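You operate a simulated robot arm through the tools that you are given. There is no shell and no other tool.

The job below is to be done with a simulated robot arm. You get a single attempt, and the scene is never put back.

Task
Isolate and lock the cabinet, then wipe the grimy patch off its door.
Fine: use the purple cloth and put it back on the mat. What is to be rubbed or washed off counts as gone when no trace of it is left.

The check looks at the end state, three seconds after you hand in, the way a careful person would. Anything else that was tipped, shoved, dropped, spilled or broken makes it a failure. Flat cloth is picked up by pressing the open fingertips on it (5 to 10 N) and closing them slowly along it; thin cloth reads only 2 to 8 mm in the jaws.

Robot
A 7-joint arm with a two-finger parallel gripper, fixed in place. Base frame: the origin is at the foot of the arm, x ahead of it, y to its left, z up. Lengths are in mm, angles in degrees, forces in N, time in s.
With the tool pointing down near the work surface it reaches from about 340 to 780 mm from the base axis. Its first joint turns from -166.0 to 166.0 degrees. Payload 3.91 kg.
The tool frame sits at the grasp point between the pads (the TCP): z along the fingers, y along the line on which they close. The tips reach 30 mm beyond it. The gripper opens to 110 mm. The fingers are 20 mm wide and 10 mm thick; the gripper's body (48 by 112 mm) begins 55 mm behind the TCP.
Orientation is that of the tool frame in the base frame, as a unit quaternion [x, y, z, w]. With the fingers straight down and closing along the base's y, the tool's x points along the base's -x, its y along +y and its z along -z.

Tools
- The arm moves only by the tool send_rows. Its argument "increments" is a list that holds one entry, the list of rows, each a list of 7 numbers: the turn, a rotation vector about the base's x, y, z in units of 6 degrees (1.0 is 6 degrees), then the shift along the base's x, y, z in units of 30 mm (1.0 is 30 mm), then the gripper command, from -1 (fully open) to 1 (shut), values between in proportion. In form: [[[rx, ry, rz, x, y, z, fingers], ...]]. A call has 1 to 20 rows; each row shifts and turns the commanded pose from where the row before left it. A call with a number of a shift or a turn outside -1 to 1 is refused whole. A row lasts 0.2 s, in which the tool goes at most 50 mm and 8.6 degrees; a call with a longer step from one row to the next is refused whole, and so is a gripper value outside its range. A pose out of reach is approached as far as the arm can. The call stops where the force on the tool passes 40 N (or 10 N more than at its start, if that is more) or the arm is blocked; 0.2 s more then pass. Each finger travels about 153 mm/s and halts on what it meets, pressing with about 40 N; the grip force reading is that of the motor and also rises with nothing between the fingers. The clock runs only during rows and for 0.2 s after the last one: add rows that do not move to give the fingers time. The reply holds the time, the measured pose of the TCP, the force on the tool along the base axes, the opening and the grip force, in the units named above and with some noise, with the torque about the TCP (base axes, N m) and any sound that the robot's microphone picked up.
- Cameras (640 x 400 px; columns grow to the right, rows downward): "scene" is fixed at [398.7, -500.1, 1600.1]; the picture's right is [0.92, -0.39, 0.00], its down [-0.25, -0.58, -0.77] and it looks along [0.30, 0.71, -0.63] (base axes); focal length 322 px, centre (320, 200). "wrist" rides on the gripper at [77, 7, -114] in the tool frame; the picture's right is [-0.09, 1.00, 0.00], its down [-0.80, -0.07, -0.59] and it looks along [-0.59, -0.05, 0.80] (tool axes); focal length 270 px, centre (320, 200). There is no depth. A picture from a camera that has moved, and an enlarged one, comes with that camera's place and axes in the base frame and with its lens.
- grab_frame(camera): a new picture of that camera. It takes no simulated time.
- slide_trunk(by): slides the trunk up (or, below 0, down) by that many mm; the arm rides with it, the base frame stays. It gives what a move gives, with no picture.
- enlarge(camera, box): a new picture of the part [left, top, right, bottom] of that camera's present view, enlarged. It takes no simulated time.
- close_job(): hands the job in; it is judged then, once.

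Places have to be worked out from the pictures, the camera data and where the tool is seen. Open the gripper and draw the arm clear of the work before you hand the job in, unless the task says otherwise.

The tools are called after ">>>" as a command line: name --argument value ..., lists and objects as JSON in quotes. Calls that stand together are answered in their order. send_rows: Moves the arm, as the interface text tells. Its arguments: {"type":"object","properties":{"increments":{"type":"array","items":{"type":"array","items":{"type":"array","items":{"type":"number"}}}}},"required":["increments"]} The other tools are called the same way: slide_trunk (by) slides the trunk up or down; grab_frame (camera) takes a picture; enlarge (camera, box) takes an enlarged picture of a part of a camera's view; close_job () hands the job in.

At the start:

```text
clock: 0.0
position: [343.2, 226.9, 1339.2]
tool_rot: [0.001, 1.0, 0.001, 0.0]
contact_force: [-0.2, 1.1, -0.2]
torque: [0.02, -0.01, -0.01]
width: 110.0
grip_force: 0.0
trunk travel left (down, up): [-575.0, 35.0]
```

scene: 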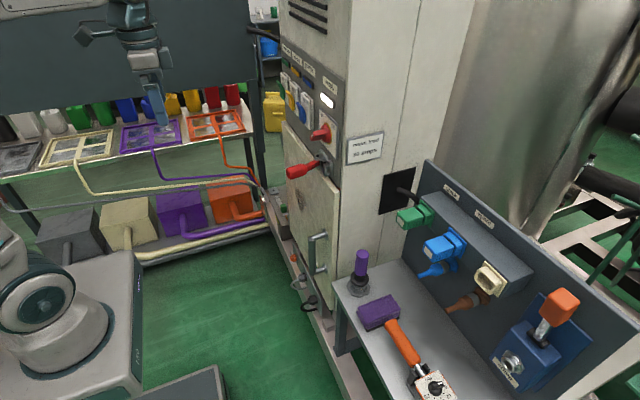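
wrist: 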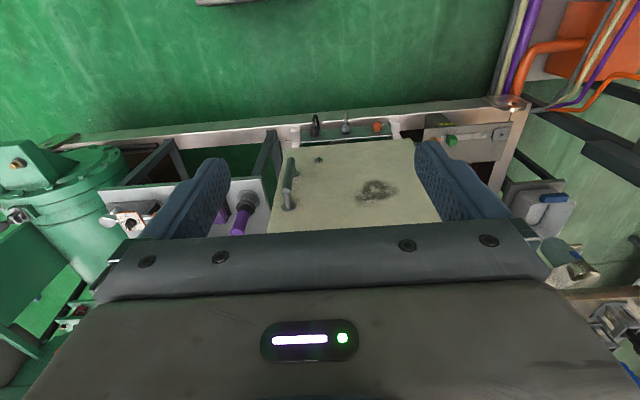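

I'll start by studying the scene closely: the cabinet panel, the shelf with the cloth, and the items nearby.

>>> enlarge --camera "scene" --box '[260, 30, 400, 190]'

>>> enlarge --camera "scene" --box '[260, 120, 400, 330]'

>>> enlarge --camera "scene" --box '[330, 160, 640, 400]'

>>> enlarge --camera "wrist" --box '[80, 100, 540, 260]'

>>> enlarge --camera "scene" --box '[0, 60, 280, 280]'

```text
2.50 times, centred on (330, 110) of scene
camera zoom: at [398.7, -500.1, 1600.1], right [0.92, -0.39, 0.0], down [-0.25, -0.58, -0.77], along [0.3, 0.71, -0.63], focal length 805 px, centre (295, 425)
```

zoom: 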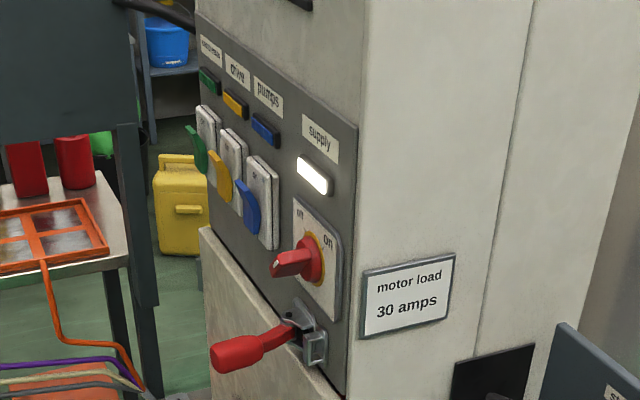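

```text
1.90 times, centred on (330, 225) of scene
camera zoom: at [398.7, -500.1, 1600.1], right [0.92, -0.39, 0.0], down [-0.25, -0.58, -0.77], along [0.3, 0.71, -0.63], focal length 613 px, centre (301, 152)
```

zoom: 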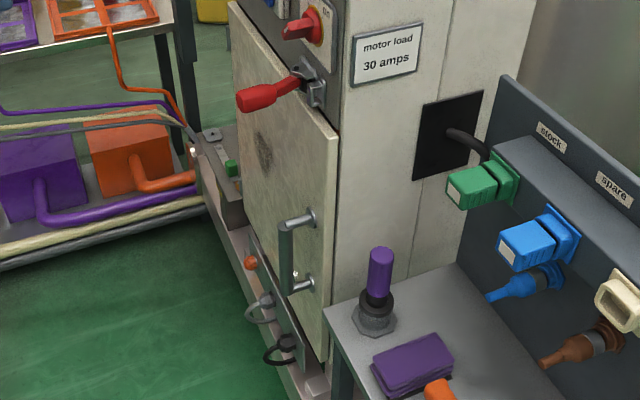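

```text
1.67 times, centred on (485, 280) of scene
camera zoom: at [398.7, -500.1, 1600.1], right [0.92, -0.39, 0.0], down [-0.25, -0.58, -0.77], along [0.3, 0.71, -0.63], focal length 537 px, centre (45, 67)
```

zoom: 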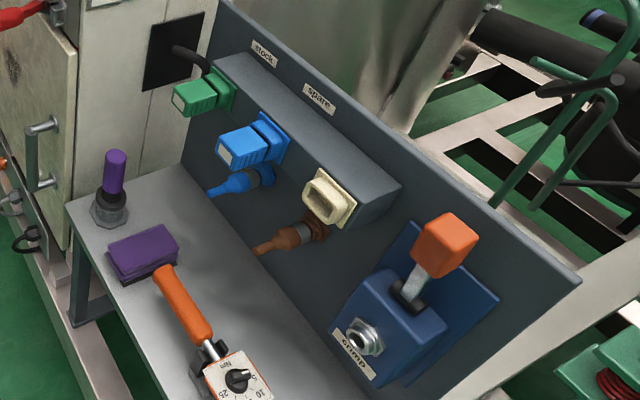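

```text
1.39 times, centred on (310, 180) of wrist
camera zoom: at [267.2, 233.9, 1453.4], right [0.09, 1.0, 0.0], down [0.8, -0.07, 0.59], along [0.59, -0.05, -0.8], focal length 376 px, centre (334, 228)
```

zoom: 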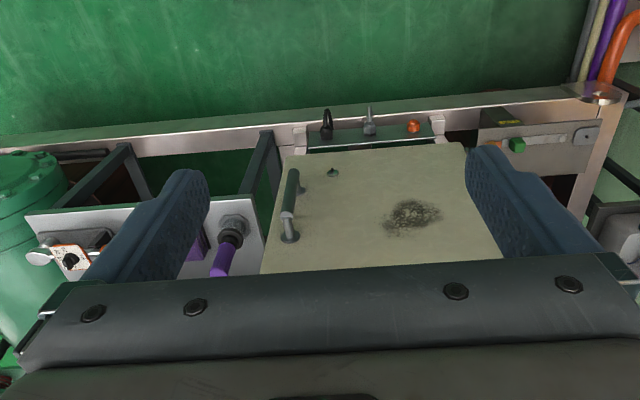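

```text
1.82 times, centred on (140, 170) of scene
camera zoom: at [398.7, -500.1, 1600.1], right [0.92, -0.39, 0.0], down [-0.25, -0.58, -0.77], along [0.3, 0.71, -0.63], focal length 585 px, centre (647, 254)
```

zoom: 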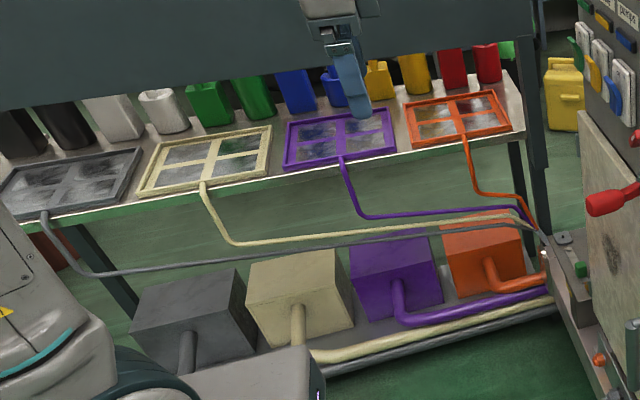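

The red rotary supply switch, a red lever with a hasp, and a strip with small items need closer looks before I decide what isolating and locking means here.

>>> enlarge --camera "scene" --box '[285, 110, 345, 190]'

>>> enlarge --camera "scene" --box '[280, 225, 350, 330]'

>>> enlarge --camera "scene" --box '[265, 30, 345, 130]'

>>> enlarge --camera "scene" --box '[335, 240, 435, 340]'

>>> enlarge --camera "wrist" --box '[260, 100, 420, 220]'

>>> enlarge --camera "wrist" --box '[80, 110, 270, 250]'

>>> enlarge --camera "scene" --box '[80, 0, 220, 140]'

```text
5.00 times, centred on (315, 150) of scene
camera zoom: at [398.7, -500.1, 1600.1], right [0.92, -0.39, 0.0], down [-0.25, -0.58, -0.77], along [0.3, 0.71, -0.63], focal length 1610 px, centre (345, 450)
```

zoom: 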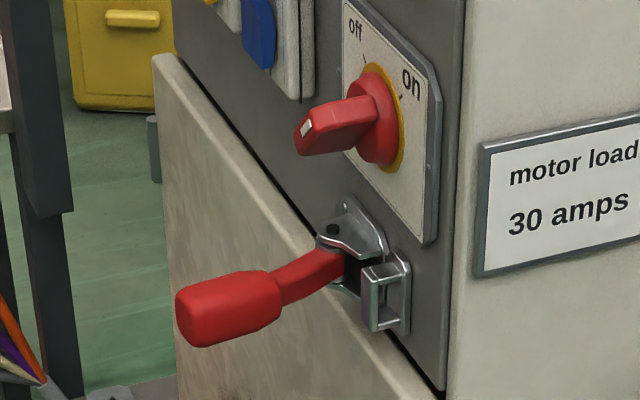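

```text
3.81 times, centred on (315, 278) of scene
camera zoom: at [398.7, -500.1, 1600.1], right [0.92, -0.39, 0.0], down [-0.25, -0.58, -0.77], along [0.3, 0.71, -0.63], focal length 1226 px, centre (339, -95)
```

zoom: 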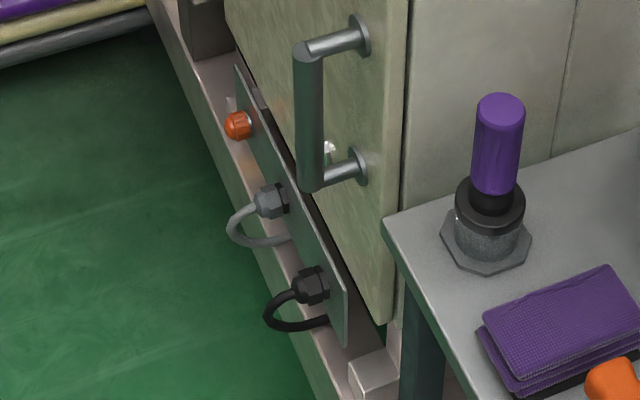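

```text
4.00 times, centred on (305, 80) of scene
camera zoom: at [398.7, -500.1, 1600.1], right [0.92, -0.39, 0.0], down [-0.25, -0.58, -0.77], along [0.3, 0.71, -0.63], focal length 1288 px, centre (380, 680)
```

zoom: 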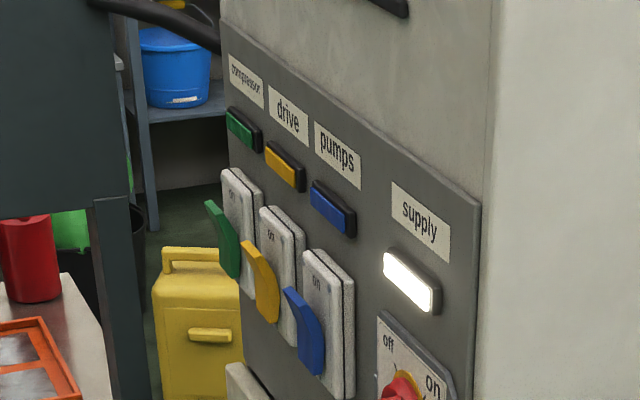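

```text
4.00 times, centred on (385, 290) of scene
camera zoom: at [398.7, -500.1, 1600.1], right [0.92, -0.39, 0.0], down [-0.25, -0.58, -0.77], along [0.3, 0.71, -0.63], focal length 1288 px, centre (60, -160)
```

zoom: 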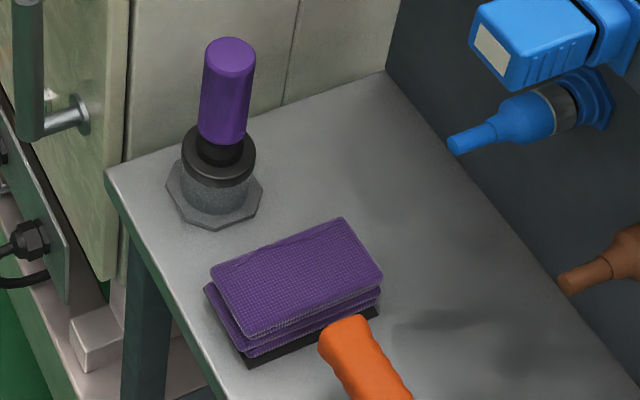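

```text
3.33 times, centred on (340, 160) of wrist
camera zoom: at [267.2, 233.9, 1453.4], right [0.09, 1.0, 0.0], down [0.8, -0.07, 0.59], along [0.59, -0.05, -0.8], focal length 901 px, centre (253, 333)
```

zoom: 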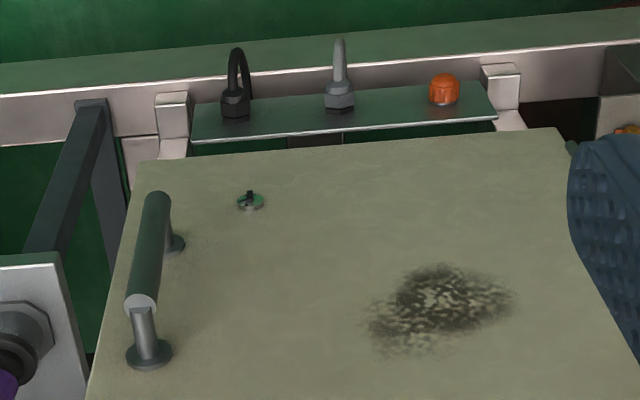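

```text
2.86 times, centred on (175, 180) of wrist
camera zoom: at [267.2, 233.9, 1453.4], right [0.09, 1.0, 0.0], down [0.8, -0.07, 0.59], along [0.59, -0.05, -0.8], focal length 772 px, centre (734, 257)
```

zoom: 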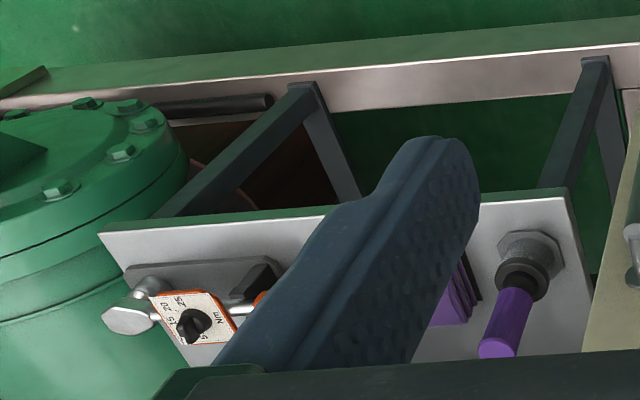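

```text
2.86 times, centred on (150, 70) of scene
camera zoom: at [398.7, -500.1, 1600.1], right [0.92, -0.39, 0.0], down [-0.25, -0.58, -0.77], along [0.3, 0.71, -0.63], focal length 920 px, centre (806, 571)
```

zoom: 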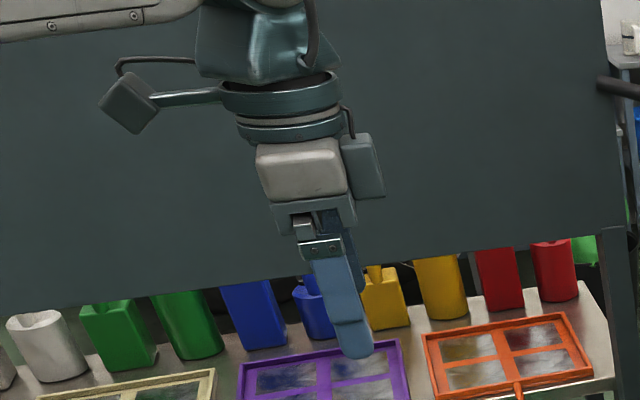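

The switch looks like "on", with the lamp lit. Below it is a red lever with a catch, and the grime is near (680, 348, 866). I'll tilt the wrist toward the panel, in free space, to see it face-on.

>>> send_rows --increments '[[[0, -1, 0, 0.2, -0.3, -0.2, -1], [0, -1, 0, 0.2, -0.3, -0.2, -1], [0, -1, 0, 0.2, -0.3, -0.2, -1], [0, -1, 0, 0.2, -0.3, -0.2, -1], [0, -1, 0, 0.2, -0.3, -0.2, -1], [0, -1, 0, 0.2, -0.3, -0.2, -1], [0, -1, 0, 0.2, -0.3, -0.2, -1], [0, -1, 0, 0.2, -0.3, -0.2, -1], [0, -1, 0, 0.2, -0.3, -0.2, -1]]]'

>>> grab_frame --camera "wrist"

>>> grab_frame --camera "scene"

```text
clock: 2.0
position: [397.4, 146.3, 1285.2]
tool_rot: [0.0, 0.89, 0.001, 0.455]
contact_force: [0.4, 0.0, 0.3]
torque: [0.04, 0.0, 0.02]
width: 110.1
grip_force: 0.1
trunk travel left (down, up): [-575.0, 35.0]
```

```text
taken
camera wrist: at [260.1, 152.7, 1290.4], right [0.05, 1.0, 0.07], down [-0.01, -0.07, 1.0], along [1.0, -0.05, 0.01], focal length 270 px, centre (320, 200)
```

wrist: 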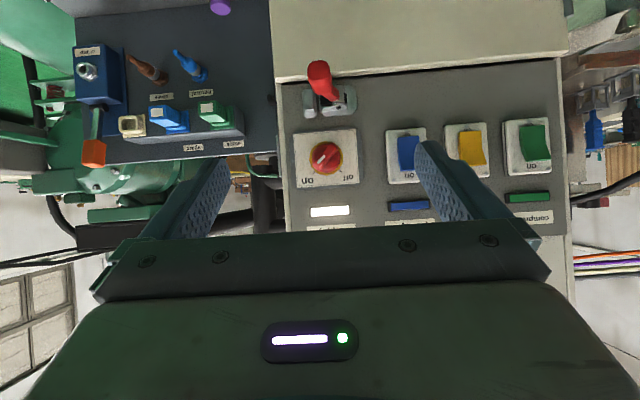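

```text
taken
```

scene: 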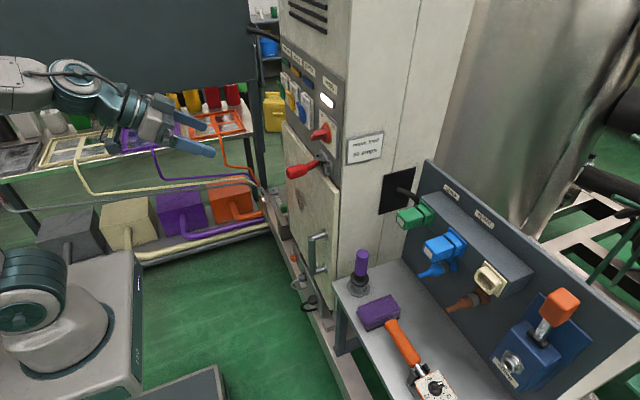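

Now I have a clear upside-down but nearly face-on view of the panel. I'll enlarge the switch, the lever with its catch and the breakers.

>>> enlarge --camera "wrist" --box '[270, 40, 390, 240]'

>>> enlarge --camera "wrist" --box '[280, 50, 370, 200]'

>>> enlarge --camera "wrist" --box '[370, 100, 570, 230]'

>>> enlarge --camera "wrist" --box '[60, 0, 280, 170]'

```text
2.00 times, centred on (330, 140) of wrist
camera zoom: at [260.1, 152.7, 1290.4], right [0.05, 1.0, 0.07], down [-0.01, -0.07, 1.0], along [1.0, -0.05, 0.01], focal length 541 px, centre (300, 320)
```

zoom: 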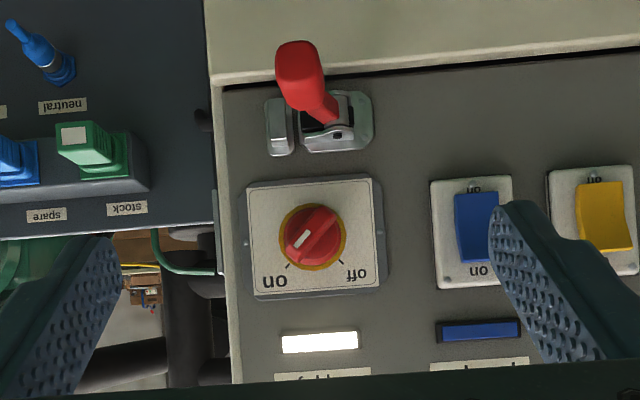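

```text
2.67 times, centred on (325, 125) of wrist
camera zoom: at [260.1, 152.7, 1290.4], right [0.05, 1.0, 0.07], down [-0.01, -0.07, 1.0], along [1.0, -0.05, 0.01], focal length 721 px, centre (307, 400)
```

zoom: 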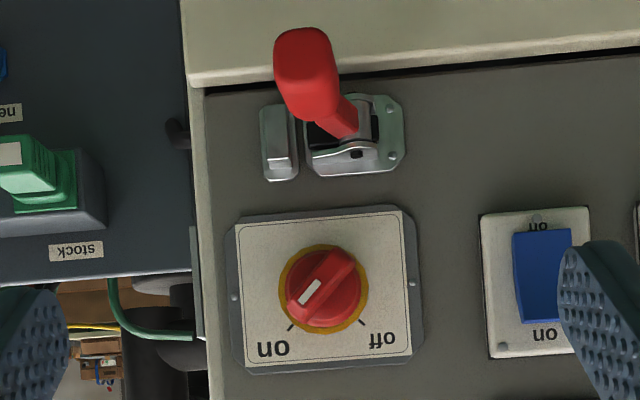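

```text
3.08 times, centred on (470, 165) of wrist
camera zoom: at [260.1, 152.7, 1290.4], right [0.05, 1.0, 0.07], down [-0.01, -0.07, 1.0], along [1.0, -0.05, 0.01], focal length 832 px, centre (-142, 308)
```

zoom: 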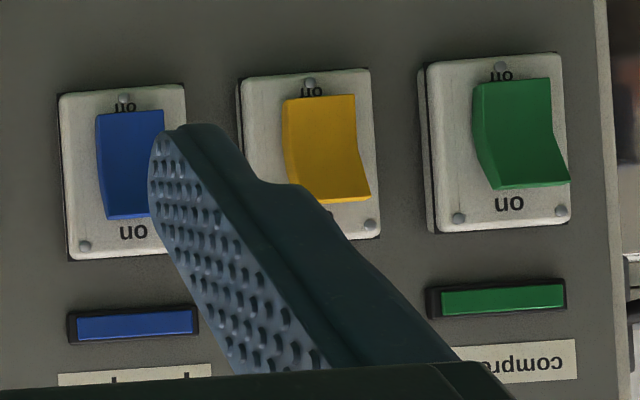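

```text
2.35 times, centred on (170, 85) of wrist
camera zoom: at [260.1, 152.7, 1290.4], right [0.05, 1.0, 0.07], down [-0.01, -0.07, 1.0], along [1.0, -0.05, 0.01], focal length 636 px, centre (673, 471)
```

zoom: 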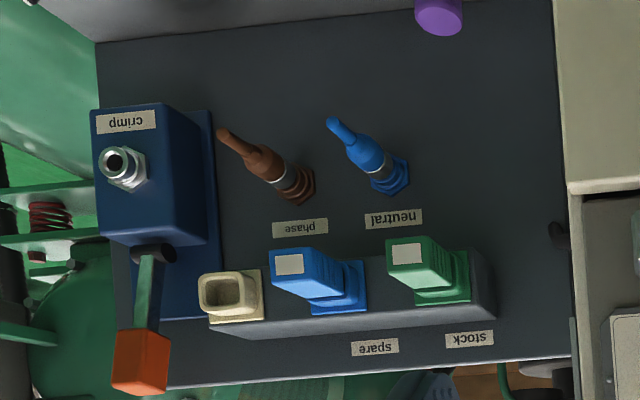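

The pointer is on the "on" tick, and "off" is 90° counterclockwise as I face it. I'll zoom further on the lever, catch and rockers before planning.

>>> enlarge --camera "scene" --box '[302, 140, 346, 180]'

>>> enlarge --camera "wrist" --box '[295, 50, 365, 125]'

>>> enlarge --camera "wrist" --box '[440, 110, 560, 190]'

>>> enlarge --camera "scene" --box '[276, 65, 330, 125]'

```text
10.00 times, centred on (324, 160) of scene
camera zoom: at [398.7, -500.1, 1600.1], right [0.92, -0.39, 0.0], down [-0.25, -0.58, -0.77], along [0.3, 0.71, -0.63], focal length 3220 px, centre (280, 600)
```

zoom: 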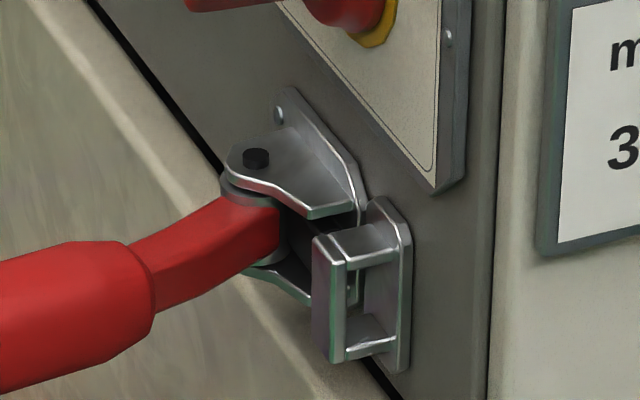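

```text
5.33 times, centred on (330, 88) of wrist
camera zoom: at [260.1, 152.7, 1290.4], right [0.05, 1.0, 0.07], down [-0.01, -0.07, 1.0], along [1.0, -0.05, 0.01], focal length 1442 px, centre (267, 800)
```

zoom: 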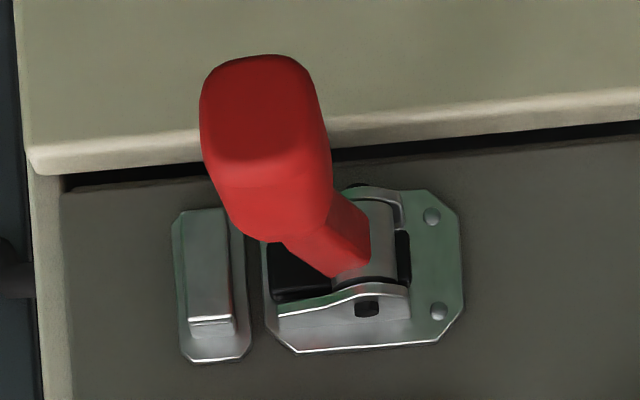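

```text
5.00 times, centred on (500, 150) of wrist
camera zoom: at [260.1, 152.7, 1290.4], right [0.05, 1.0, 0.07], down [-0.01, -0.07, 1.0], along [1.0, -0.05, 0.01], focal length 1351 px, centre (-580, 450)
```

zoom: 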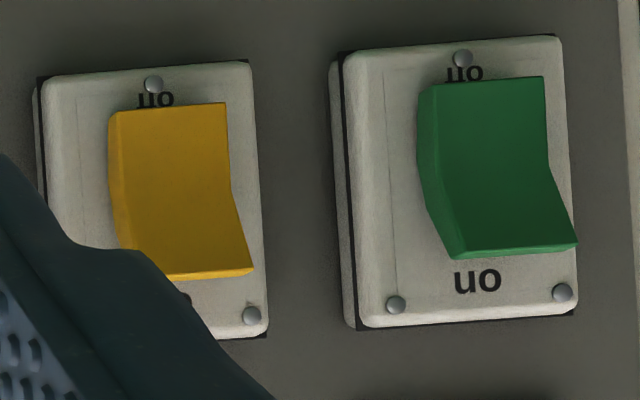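

```text
6.67 times, centred on (303, 95) of scene
camera zoom: at [398.7, -500.1, 1600.1], right [0.92, -0.39, 0.0], down [-0.25, -0.58, -0.77], along [0.3, 0.71, -0.63], focal length 2146 px, centre (433, 900)
```

zoom: 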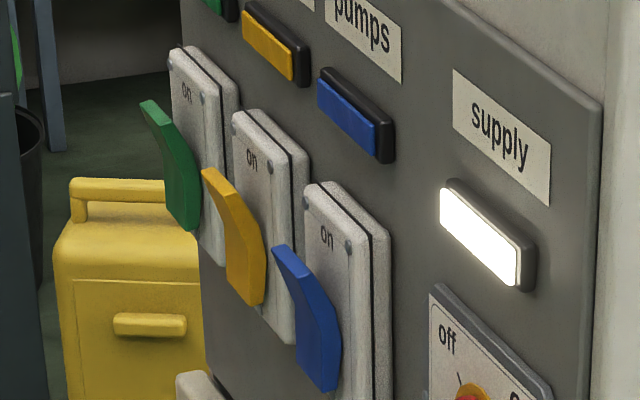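

The three load rockers have their tops out and their lamps dark, so they're off and only the supply is on. The knob front is near (660, 146, 1230) and the lever pin near (676, 171, 1156). I'll move in at knob height for a closer view of the lever mechanism.

>>> send_rows --increments '[[[0, 0, 0, 0.7, 0, -0.15, -1], [0, 0, 0, 0.7, 0, -0.15, -1], [0, 0, 0, 0.7, 0, -0.15, -1], [0, 0, 0, 0.7, 0, -0.15, -1], [0, 0, 0, 0.7, 0, -0.15, -1], [0, 0, 0, 0.7, 0, -0.15, -1], [0, 0, 0, 0.7, 0, -0.15, -1]]]'

>>> grab_frame --camera "wrist"

>>> enlarge --camera "wrist" --box '[240, 0, 400, 120]'

>>> grab_frame --camera "scene"

```text
clock: 3.6
position: [546.1, 146.3, 1252.1]
tool_rot: [0.0, 0.891, 0.001, 0.454]
contact_force: [1.0, -0.3, 0.4]
torque: [0.01, 0.01, 0.01]
width: 109.9
grip_force: 0.1
trunk travel left (down, up): [-575.0, 35.0]
```

```text
taken
camera wrist: at [408.7, 151.7, 1258.0], right [0.05, 1.0, 0.07], down [-0.01, -0.07, 1.0], along [1.0, -0.05, 0.01], focal length 270 px, centre (320, 200)
```

wrist: 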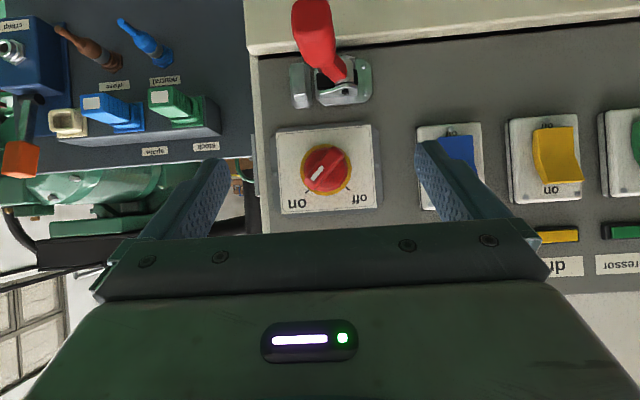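

```text
3.33 times, centred on (320, 60) of wrist
camera zoom: at [408.7, 151.7, 1258.0], right [0.05, 1.0, 0.07], down [-0.01, -0.07, 1.0], along [1.0, -0.05, 0.01], focal length 901 px, centre (320, 667)
```

zoom: 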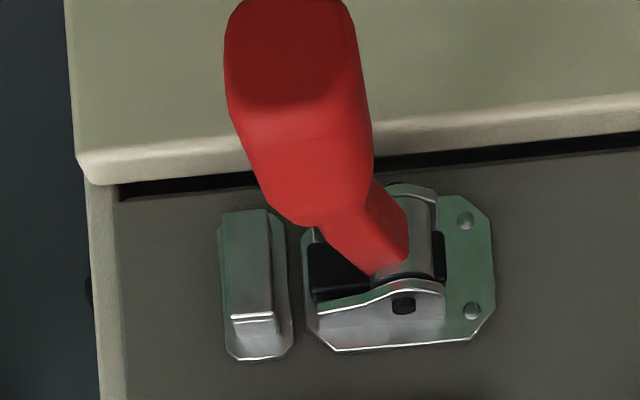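

```text
taken
```

scene: 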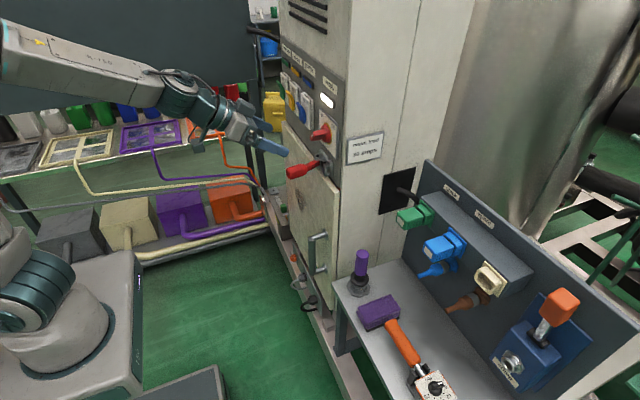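

The lever is a vertical-pin handle with a black bolt behind it facing the catch loop at -y. The supply comes off first, so I'll point the tool straight at the knob, rolled 45° so the jaws straddle the bar, staying about 90 mm off.

>>> send_rows --increments '[[[0, -1, 0, 0.1, 0, -0.2, -1], [0, -1, 0, 0.1, 0, -0.2, -1], [0, -1, 0, 0.1, 0, -0.2, -1], [0, -1, 0, 0.1, 0, -0.2, -1], [0, -1, 0, 0, 0, 0, -0.5], [0, -1, 0, 0, 0, 0, -0.27], [0.9375, 0, 0, 0, 0, 0, -0.27], [0.9375, 0, 0, 0, 0, 0, -0.27], [0.9375, 0, 0, 0, 0, 0, -0.27], [0.9375, 0, 0, 0, 0, 0, -0.27], [0.9375, 0, 0, 0, 0, 0, -0.27], [0.9375, 0, 0, 0, 0, 0, -0.27], [0.9375, 0, 0, 0, 0, 0, -0.27], [0.9375, 0, 0, 0, 0, 0, -0.27]]]'

>>> grab_frame --camera "wrist"

>>> grab_frame --camera "scene"

>>> enlarge --camera "scene" --box '[200, 70, 360, 190]'

```text
clock: 6.6
position: [557.9, 145.1, 1228.2]
tool_rot: [0.271, 0.653, 0.272, 0.653]
contact_force: [0.1, 1.0, 0.4]
torque: [-0.02, 0.01, -0.05]
width: 69.9
grip_force: 0.1
trunk travel left (down, up): [-575.0, 35.0]
```

```text
taken
camera wrist: at [443.3, 204.9, 1179.7], right [0.0, 0.64, 0.77], down [-0.6, -0.62, 0.51], along [0.8, -0.46, 0.38], focal length 270 px, centre (320, 200)
```

wrist: 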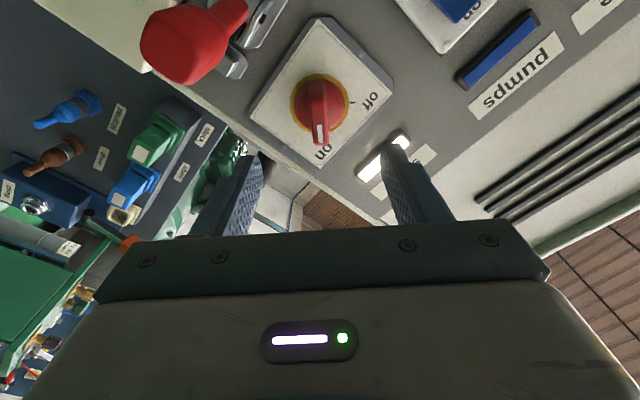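

```text
taken
```

scene: 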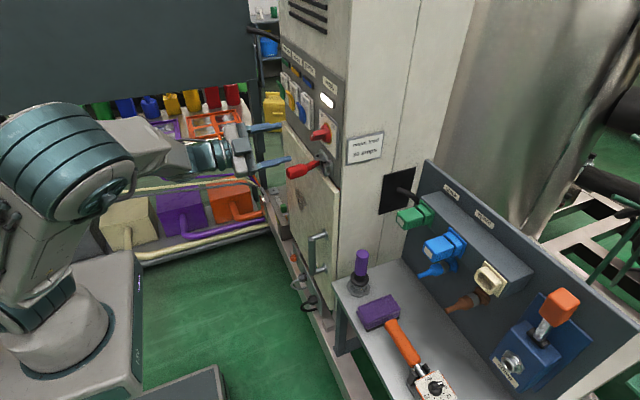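

```text
3.33 times, centred on (280, 130) of scene
camera zoom: at [398.7, -500.1, 1600.1], right [0.92, -0.39, 0.0], down [-0.25, -0.58, -0.77], along [0.3, 0.71, -0.63], focal length 1073 px, centre (453, 433)
```

zoom: 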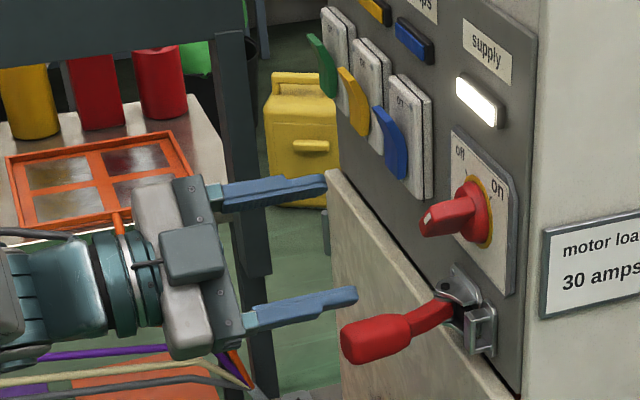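

The jaws line up with the bar, and the knob axis comes out at about y=146, z=1229. I'll advance about 90 mm so the tips reach x≈678, around the bar.

>>> send_rows --increments '[[[0, 0, 0, 0.8, 0.01, 0.01, -0.27], [0, 0, 0, 0.8, 0.01, 0.01, -0.27], [0, 0, 0, 0.7, 0, 0, -0.27], [0, 0, 0, 0.4, 0, 0, -0.27], [0, 0, 0, 0.3, 0, 0, -0.27]]]'

>>> grab_frame --camera "wrist"

>>> enlarge --camera "scene" --box '[230, 80, 370, 190]'

```text
clock: 7.8
position: [646.4, 144.7, 1230.2]
tool_rot: [0.27, 0.653, 0.272, 0.654]
contact_force: [0.4, 0.8, -0.2]
torque: [-0.02, 0.01, -0.04]
width: 69.9
grip_force: 0.1
trunk travel left (down, up): [-575.0, 35.0]
```

```text
taken
camera wrist: at [532.5, 204.3, 1180.1], right [0.0, 0.64, 0.77], down [-0.59, -0.62, 0.52], along [0.8, -0.46, 0.38], focal length 270 px, centre (320, 200)
```

wrist: 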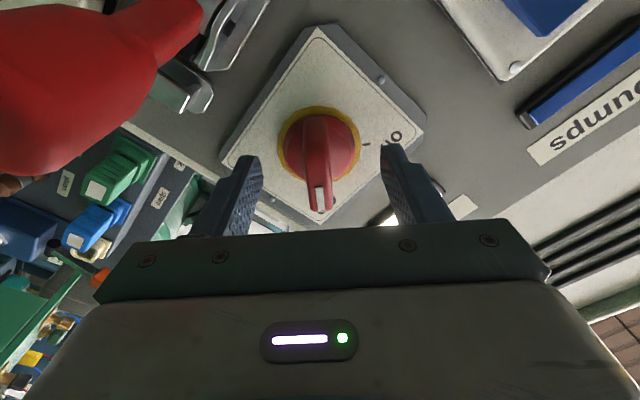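

```text
3.64 times, centred on (300, 135) of scene
camera zoom: at [398.7, -500.1, 1600.1], right [0.92, -0.39, 0.0], down [-0.25, -0.58, -0.77], along [0.3, 0.71, -0.63], focal length 1171 px, centre (393, 436)
```

zoom: 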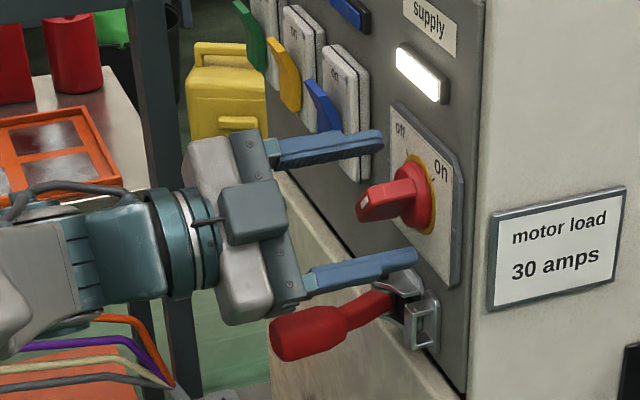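

The tips straddle the red bar, whose front is at about x=647 and whose base is near 680. I'll close on it gradually.

>>> send_rows --increments '[[[0, 0, 0, 0, 0, 0, 0], [0, 0, 0, 0, 0, 0, 0.3], [0, 0, 0, 0, 0, 0, 0.6], [0, 0, 0, 0, 0, 0, 1], [0, 0, 0, 0, 0, 0, 1], [0, 0, 0, 0, 0, 0, 1]]]'

>>> grab_frame --camera "wrist"

```text
clock: 9.2
position: [647.1, 144.4, 1228.1]
tool_rot: [0.27, 0.653, 0.27, 0.653]
contact_force: [-2.7, -1.1, -5.8]
torque: [0.02, -0.5, -0.52]
width: 13.2
grip_force: 44.7
trunk travel left (down, up): [-575.0, 35.0]
```

```text
taken
camera wrist: at [532.3, 204.0, 1179.8], right [0.0, 0.64, 0.77], down [-0.59, -0.62, 0.52], along [0.8, -0.46, 0.38], focal length 270 px, centre (320, 200)
```

wrist: 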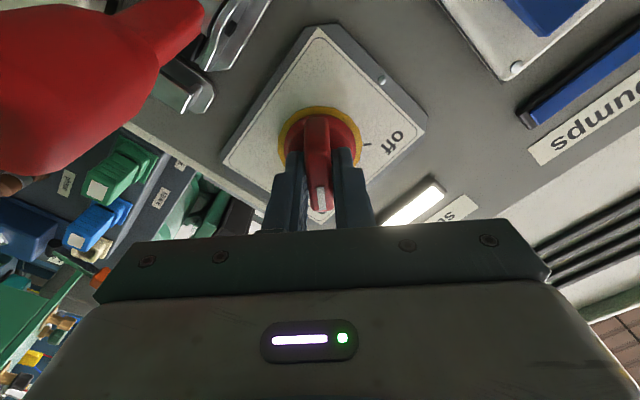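

The bar is gripped at 13 mm with small side forces. I'll turn it counterclockwise (negative about x) for the first half of the 90°.

>>> send_rows --increments '[[[-1, 0, 0, 0, 0, 0, 1], [-1, 0, 0, 0, 0, 0, 1], [-1, 0, 0, 0, 0, 0, 1], [-1, 0, 0, 0, 0, 0, 1], [-1, 0, 0, 0, 0, 0, 1], [-1, 0, 0, 0, 0, 0, 1], [-1, 0, 0, 0, 0, 0, 1], [-1, 0, 0, 0, 0, 0, 1]]]'

>>> grab_frame --camera "wrist"

```text
clock: 11.0
position: [645.6, 145.6, 1229.4]
tool_rot: [-0.02, 0.707, -0.02, 0.707]
contact_force: [-5.3, -7.1, -10.2]
torque: [-0.01, -1.18, -0.43]
width: 13.3
grip_force: 45.0
trunk travel left (down, up): [-575.0, 35.0]
```

```text
taken
camera wrist: at [532.3, 147.8, 1152.5], right [0.0, 1.0, 0.03], down [-0.59, -0.03, 0.8], along [0.8, -0.02, 0.59], focal length 270 px, centre (320, 200)
```

wrist: 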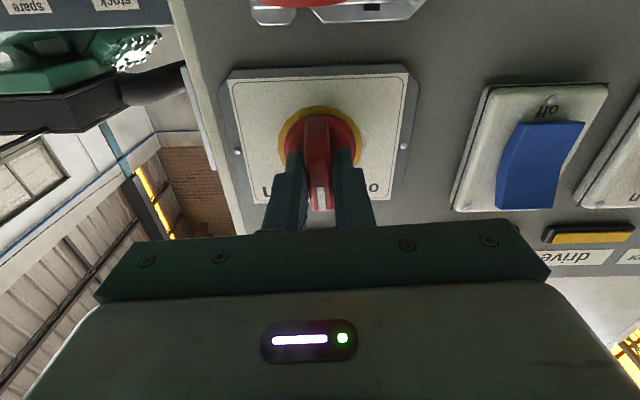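

The knob turns freely and now points up. I'll do the remaining 42°.

>>> send_rows --increments '[[[-1, 0, 0, 0, 0, 0, 1], [-1, 0, 0, 0, 0, 0, 1], [-1, 0, 0, 0, 0, 0, 1], [-1, 0, 0, 0, 0, 0, 1], [-1, 0, 0, 0, 0, 0, 1], [-1, 0, 0, 0, 0, 0, 1], [-1, 0, 0, 0, 0, 0, 1]]]'

>>> grab_frame --camera "wrist"

>>> enlarge --camera "scene" --box '[230, 80, 370, 190]'

```text
clock: 12.6
position: [645.8, 145.7, 1228.2]
tool_rot: [-0.272, 0.654, -0.269, 0.652]
contact_force: [-14.5, -6.2, -20.9]
torque: [0.03, -0.39, -0.77]
width: 13.5
grip_force: 44.9
trunk travel left (down, up): [-575.0, 35.0]
```

```text
taken
camera wrist: at [532.2, 96.0, 1170.8], right [0.0, 0.77, -0.64], down [-0.59, 0.52, 0.62], along [0.81, 0.38, 0.45], focal length 270 px, centre (320, 200)
```

wrist: 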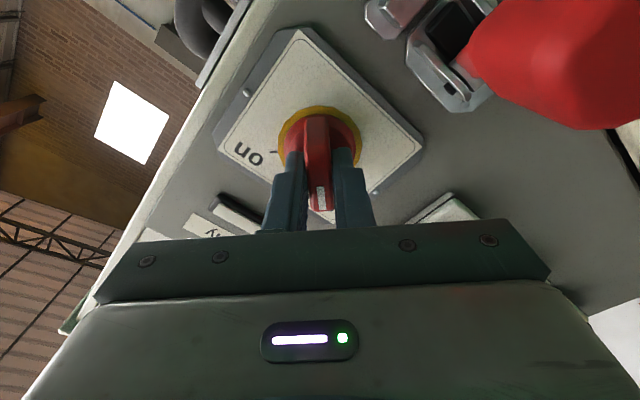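

```text
3.64 times, centred on (300, 135) of scene
camera zoom: at [398.7, -500.1, 1600.1], right [0.92, -0.39, 0.0], down [-0.25, -0.58, -0.77], along [0.3, 0.71, -0.63], focal length 1171 px, centre (393, 436)
```

zoom: 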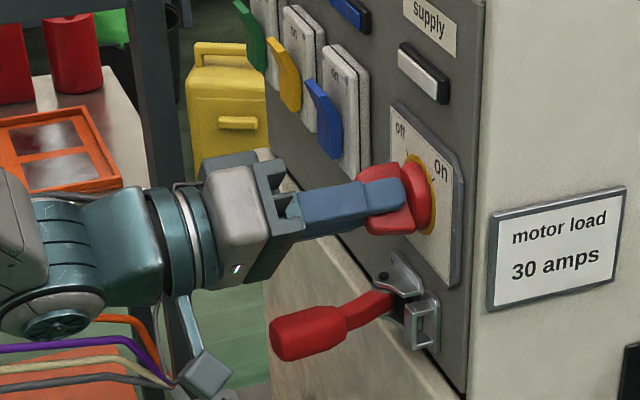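

The supply lamp is out and the pointer is at "off". I'll nudge a couple of degrees to be sure it's at its stop, then release and look.

>>> send_rows --increments '[[[-0.4, 0, 0, 0, 0, 0, 1], [0, 0, 0, 0, 0, 0, 1]]]'

>>> enlarge --camera "wrist" --box '[200, 0, 560, 230]'

```text
clock: 13.2
position: [646.5, 146.0, 1229.0]
tool_rot: [-0.285, 0.648, -0.283, 0.647]
contact_force: [-13.2, -4.5, -22.4]
torque: [0.06, 0.45, -1.34]
width: 13.3
grip_force: 45.1
trunk travel left (down, up): [-575.0, 35.0]
```

```text
1.74 times, centred on (380, 115) of wrist
camera zoom: at [532.2, 93.7, 1172.8], right [0.0, 0.74, -0.67], down [-0.59, 0.54, 0.6], along [0.81, 0.4, 0.44], focal length 470 px, centre (216, 348)
```

zoom: 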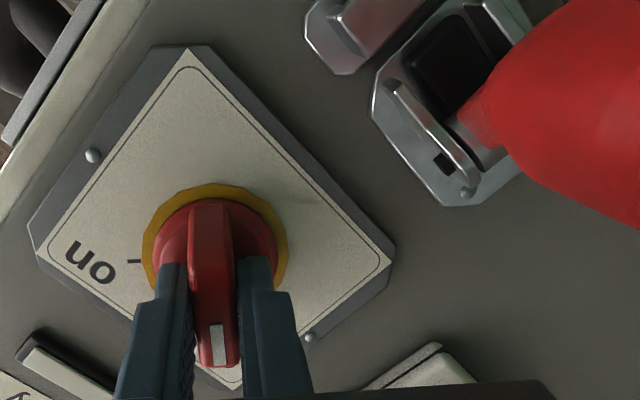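

The switch is home at "off" and the black square bolt end faces the catch. I'll release the knob and back straight off.

>>> send_rows --increments '[[[0, 0, 0, 0, 0, 0, 0.5], [0, 0, 0, 0, 0, 0, 0.1], [0, 0, 0, 0, 0, 0, -0.1], [0, 0, 0, -0.5, 0, 0, -0.1], [0, 0, 0, -0.8, 0, 0, -0.1], [0, 0, 0, -0.8, 0, 0, -0.1], [0, 0, 0, -0.8, 0, 0, -0.1]]]'

>>> grab_frame --camera "wrist"

>>> enlarge --camera "wrist" --box '[280, 0, 520, 150]'

>>> enlarge --camera "scene" --box '[270, 80, 370, 190]'

```text
clock: 14.8
position: [558.6, 146.2, 1229.4]
tool_rot: [-0.284, 0.647, -0.284, 0.648]
contact_force: [0.3, 0.2, -0.4]
torque: [0.02, -0.01, 0.02]
width: 60.4
grip_force: 0.0
trunk travel left (down, up): [-575.0, 35.0]
```

```text
taken
camera wrist: at [444.1, 94.0, 1173.0], right [0.0, 0.74, -0.67], down [-0.6, 0.54, 0.59], along [0.8, 0.4, 0.44], focal length 270 px, centre (320, 200)
```

wrist: 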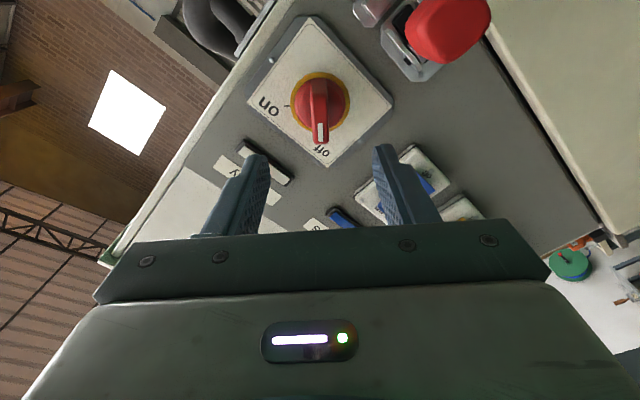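

```text
2.67 times, centred on (400, 75) of wrist
camera zoom: at [444.1, 94.0, 1173.0], right [0.0, 0.74, -0.67], down [-0.6, 0.54, 0.59], along [0.8, 0.4, 0.44], focal length 721 px, centre (107, 533)
```

zoom: 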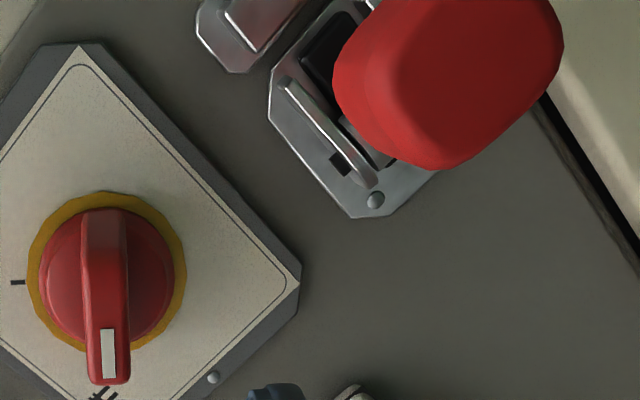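

```text
3.64 times, centred on (320, 135) of scene
camera zoom: at [398.7, -500.1, 1600.1], right [0.92, -0.39, 0.0], down [-0.25, -0.58, -0.77], along [0.3, 0.71, -0.63], focal length 1171 px, centre (320, 436)
```

zoom: 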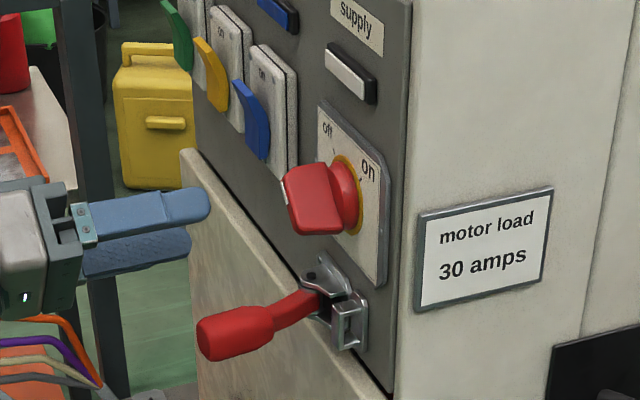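

The switch stays at "off". Next is the lever, whose handle end is at about (593, 146, 1138). I'll level the jaws, drop to lever height while staying back, and open to 90 mm.

>>> send_rows --increments '[[[0.9875, 0, 0, -0.25, 0, 0, -0.3], [0.9875, 0, 0, -0.25, 0, -0.2, -0.5], [0.9875, 0, 0, -0.25, 0, -0.4, -0.636], [0.9875, 0, 0, -0.25, 0.05, -0.4, -0.636], [0.9875, 0, 0, 0, 0.05, -0.5, -0.636], [0.9875, 0, 0, 0, 0.05, -0.5, -0.636], [0.9875, 0, 0, 0, 0, -0.5, -0.636], [0.9875, 0, 0, 0, 0, -0.45, -0.636]]]'

>>> grab_frame --camera "wrist"

>>> grab_frame --camera "scene"

```text
clock: 16.6
position: [530.5, 151.2, 1139.7]
tool_rot: [0.001, 0.707, 0.0, 0.707]
contact_force: [0.3, 0.3, -0.1]
torque: [0.0, 0.0, 0.01]
width: 90.2
grip_force: 0.2
trunk travel left (down, up): [-575.0, 35.0]
```

```text
taken
camera wrist: at [416.3, 158.5, 1063.5], right [0.0, 1.0, 0.09], down [-0.59, -0.07, 0.8], along [0.8, -0.05, 0.59], focal length 270 px, centre (320, 200)
```

wrist: 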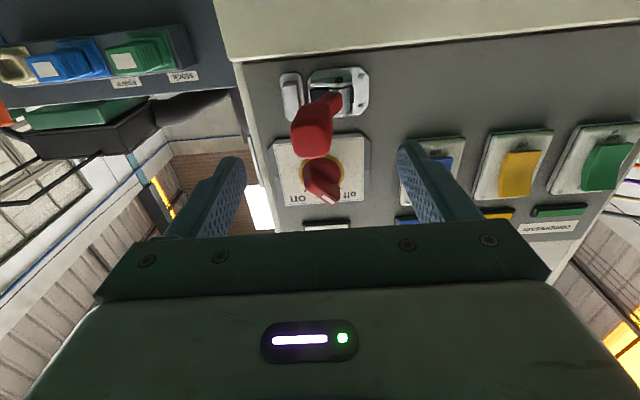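

```text
taken
```

scene: 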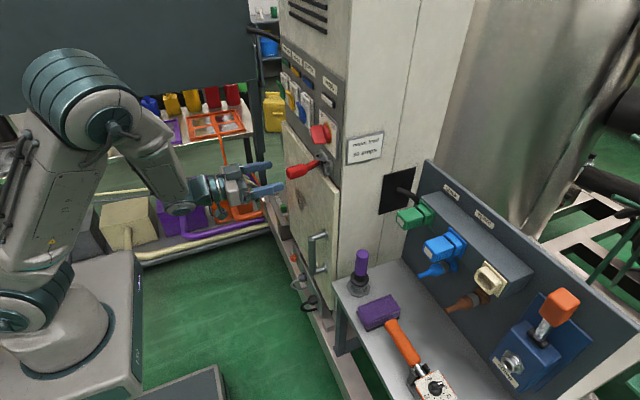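

This view from below shows the underside of the clevis. I'll enlarge it before touching the lever.

>>> enlarge --camera "wrist" --box '[260, 50, 390, 150]'

>>> enlarge --camera "wrist" --box '[270, 120, 390, 240]'

```text
4.00 times, centred on (325, 100) of wrist
camera zoom: at [416.3, 158.5, 1063.5], right [0.0, 1.0, 0.09], down [-0.59, -0.07, 0.8], along [0.8, -0.05, 0.59], focal length 1081 px, centre (300, 600)
```

zoom: 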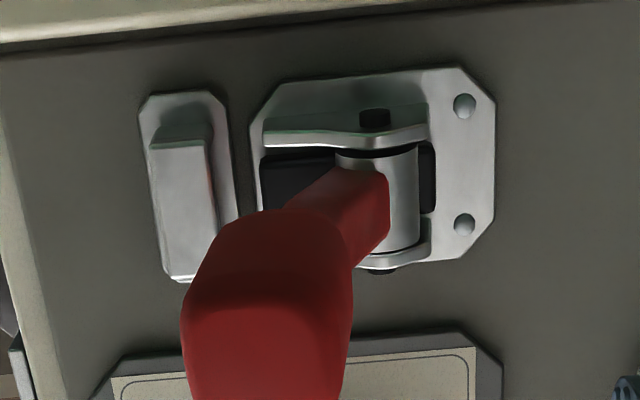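

```text
3.33 times, centred on (330, 180) of wrist
camera zoom: at [416.3, 158.5, 1063.5], right [0.0, 1.0, 0.09], down [-0.59, -0.07, 0.8], along [0.8, -0.05, 0.59], focal length 901 px, centre (287, 267)
```

zoom: 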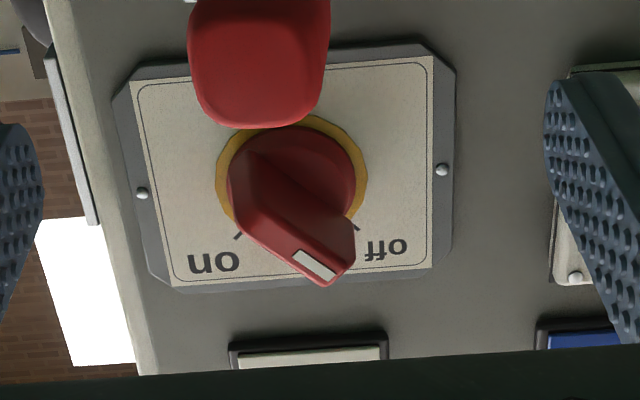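

The supply mark points at "off". Now I'll advance so the fingers straddle the lever handle, at TCP x≈607.

>>> send_rows --increments '[[[0, 0, 0, 0.65, 0, 0, -0.636], [0, 0, 0, 0.65, 0, 0, -0.636], [0, 0, 0, 0.65, 0, 0, -0.636], [0, 0, 0, 0.6, 0, 0, -0.636]]]'

>>> grab_frame --camera "wrist"

>>> enlarge --camera "scene" --box '[240, 110, 360, 210]'

```text
clock: 17.6
position: [606.7, 150.2, 1140.9]
tool_rot: [-0.001, 0.707, 0.002, 0.707]
contact_force: [-0.2, -0.1, 0.0]
torque: [-0.03, 0.01, 0.0]
width: 89.8
grip_force: 0.1
trunk travel left (down, up): [-575.0, 35.0]
```

```text
taken
camera wrist: at [492.5, 157.1, 1064.8], right [0.0, 1.0, 0.09], down [-0.59, -0.07, 0.8], along [0.8, -0.05, 0.59], focal length 270 px, centre (320, 200)
```

wrist: 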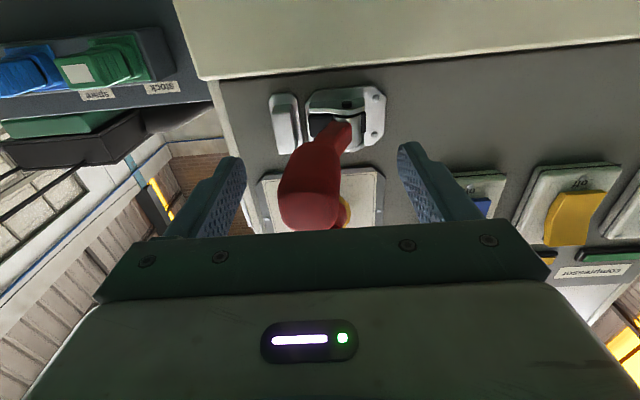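

```text
4.00 times, centred on (300, 160) of scene
camera zoom: at [398.7, -500.1, 1600.1], right [0.92, -0.39, 0.0], down [-0.25, -0.58, -0.77], along [0.3, 0.71, -0.63], focal length 1288 px, centre (400, 360)
```

zoom: 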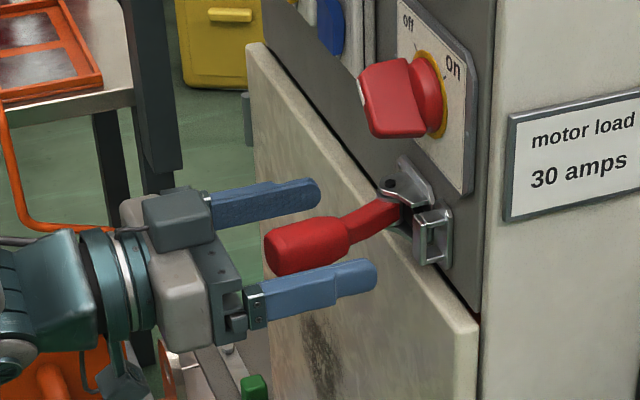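

The handle sits between the fingers. I'll narrow them to about 55 mm, then ease toward +y in small steps to feel which way the lever swings.

>>> send_rows --increments '[[[0, 0, 0, 0, 0, 0, -0.3], [0, 0, 0, 0, 0, 0, 0], [0, 0, 0, 0, 0.15, 0, 0], [0, 0, 0, 0, 0.15, 0, 0], [0, 0, 0, 0, 0.15, 0, 0], [0, 0, 0, 0, 0.15, 0, 0], [0, 0, 0, 0, 0.15, 0, 0], [0, 0, 0, 0, 0.15, 0, 0], [0, 0, 0, 0, 0, 0, 0]]]'

>>> enlarge --camera "wrist" --box '[200, 60, 440, 230]'

>>> enlarge --camera "scene" --box '[240, 110, 360, 210]'

```text
clock: 19.6
position: [606.0, 177.1, 1139.7]
tool_rot: [0.0, 0.707, 0.001, 0.707]
contact_force: [-0.3, -0.4, -1.2]
torque: [-0.02, 0.0, -0.03]
width: 55.8
grip_force: 0.4
trunk travel left (down, up): [-575.0, 35.0]
```

```text
2.35 times, centred on (320, 145) of wrist
camera zoom: at [492.3, 184.7, 1064.8], right [0.0, 1.0, 0.09], down [-0.59, -0.07, 0.8], along [0.8, -0.05, 0.59], focal length 636 px, centre (320, 329)
```

zoom: 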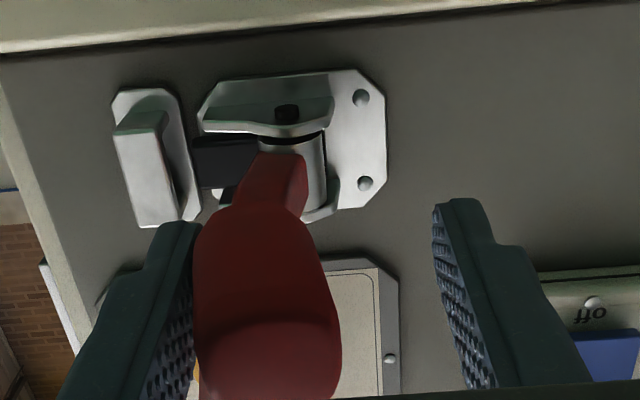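

```text
4.00 times, centred on (300, 160) of scene
camera zoom: at [398.7, -500.1, 1600.1], right [0.92, -0.39, 0.0], down [-0.25, -0.58, -0.77], along [0.3, 0.71, -0.63], focal length 1288 px, centre (400, 360)
```

zoom: 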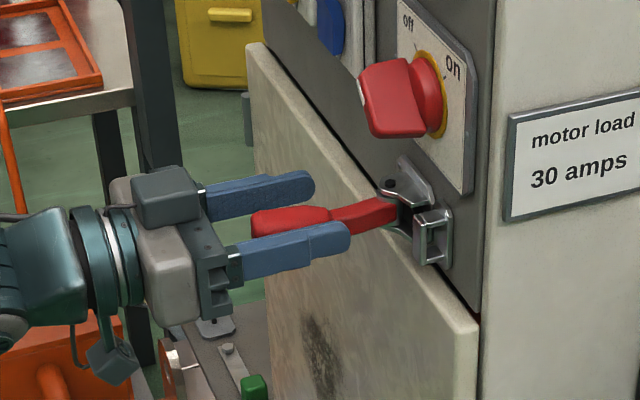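

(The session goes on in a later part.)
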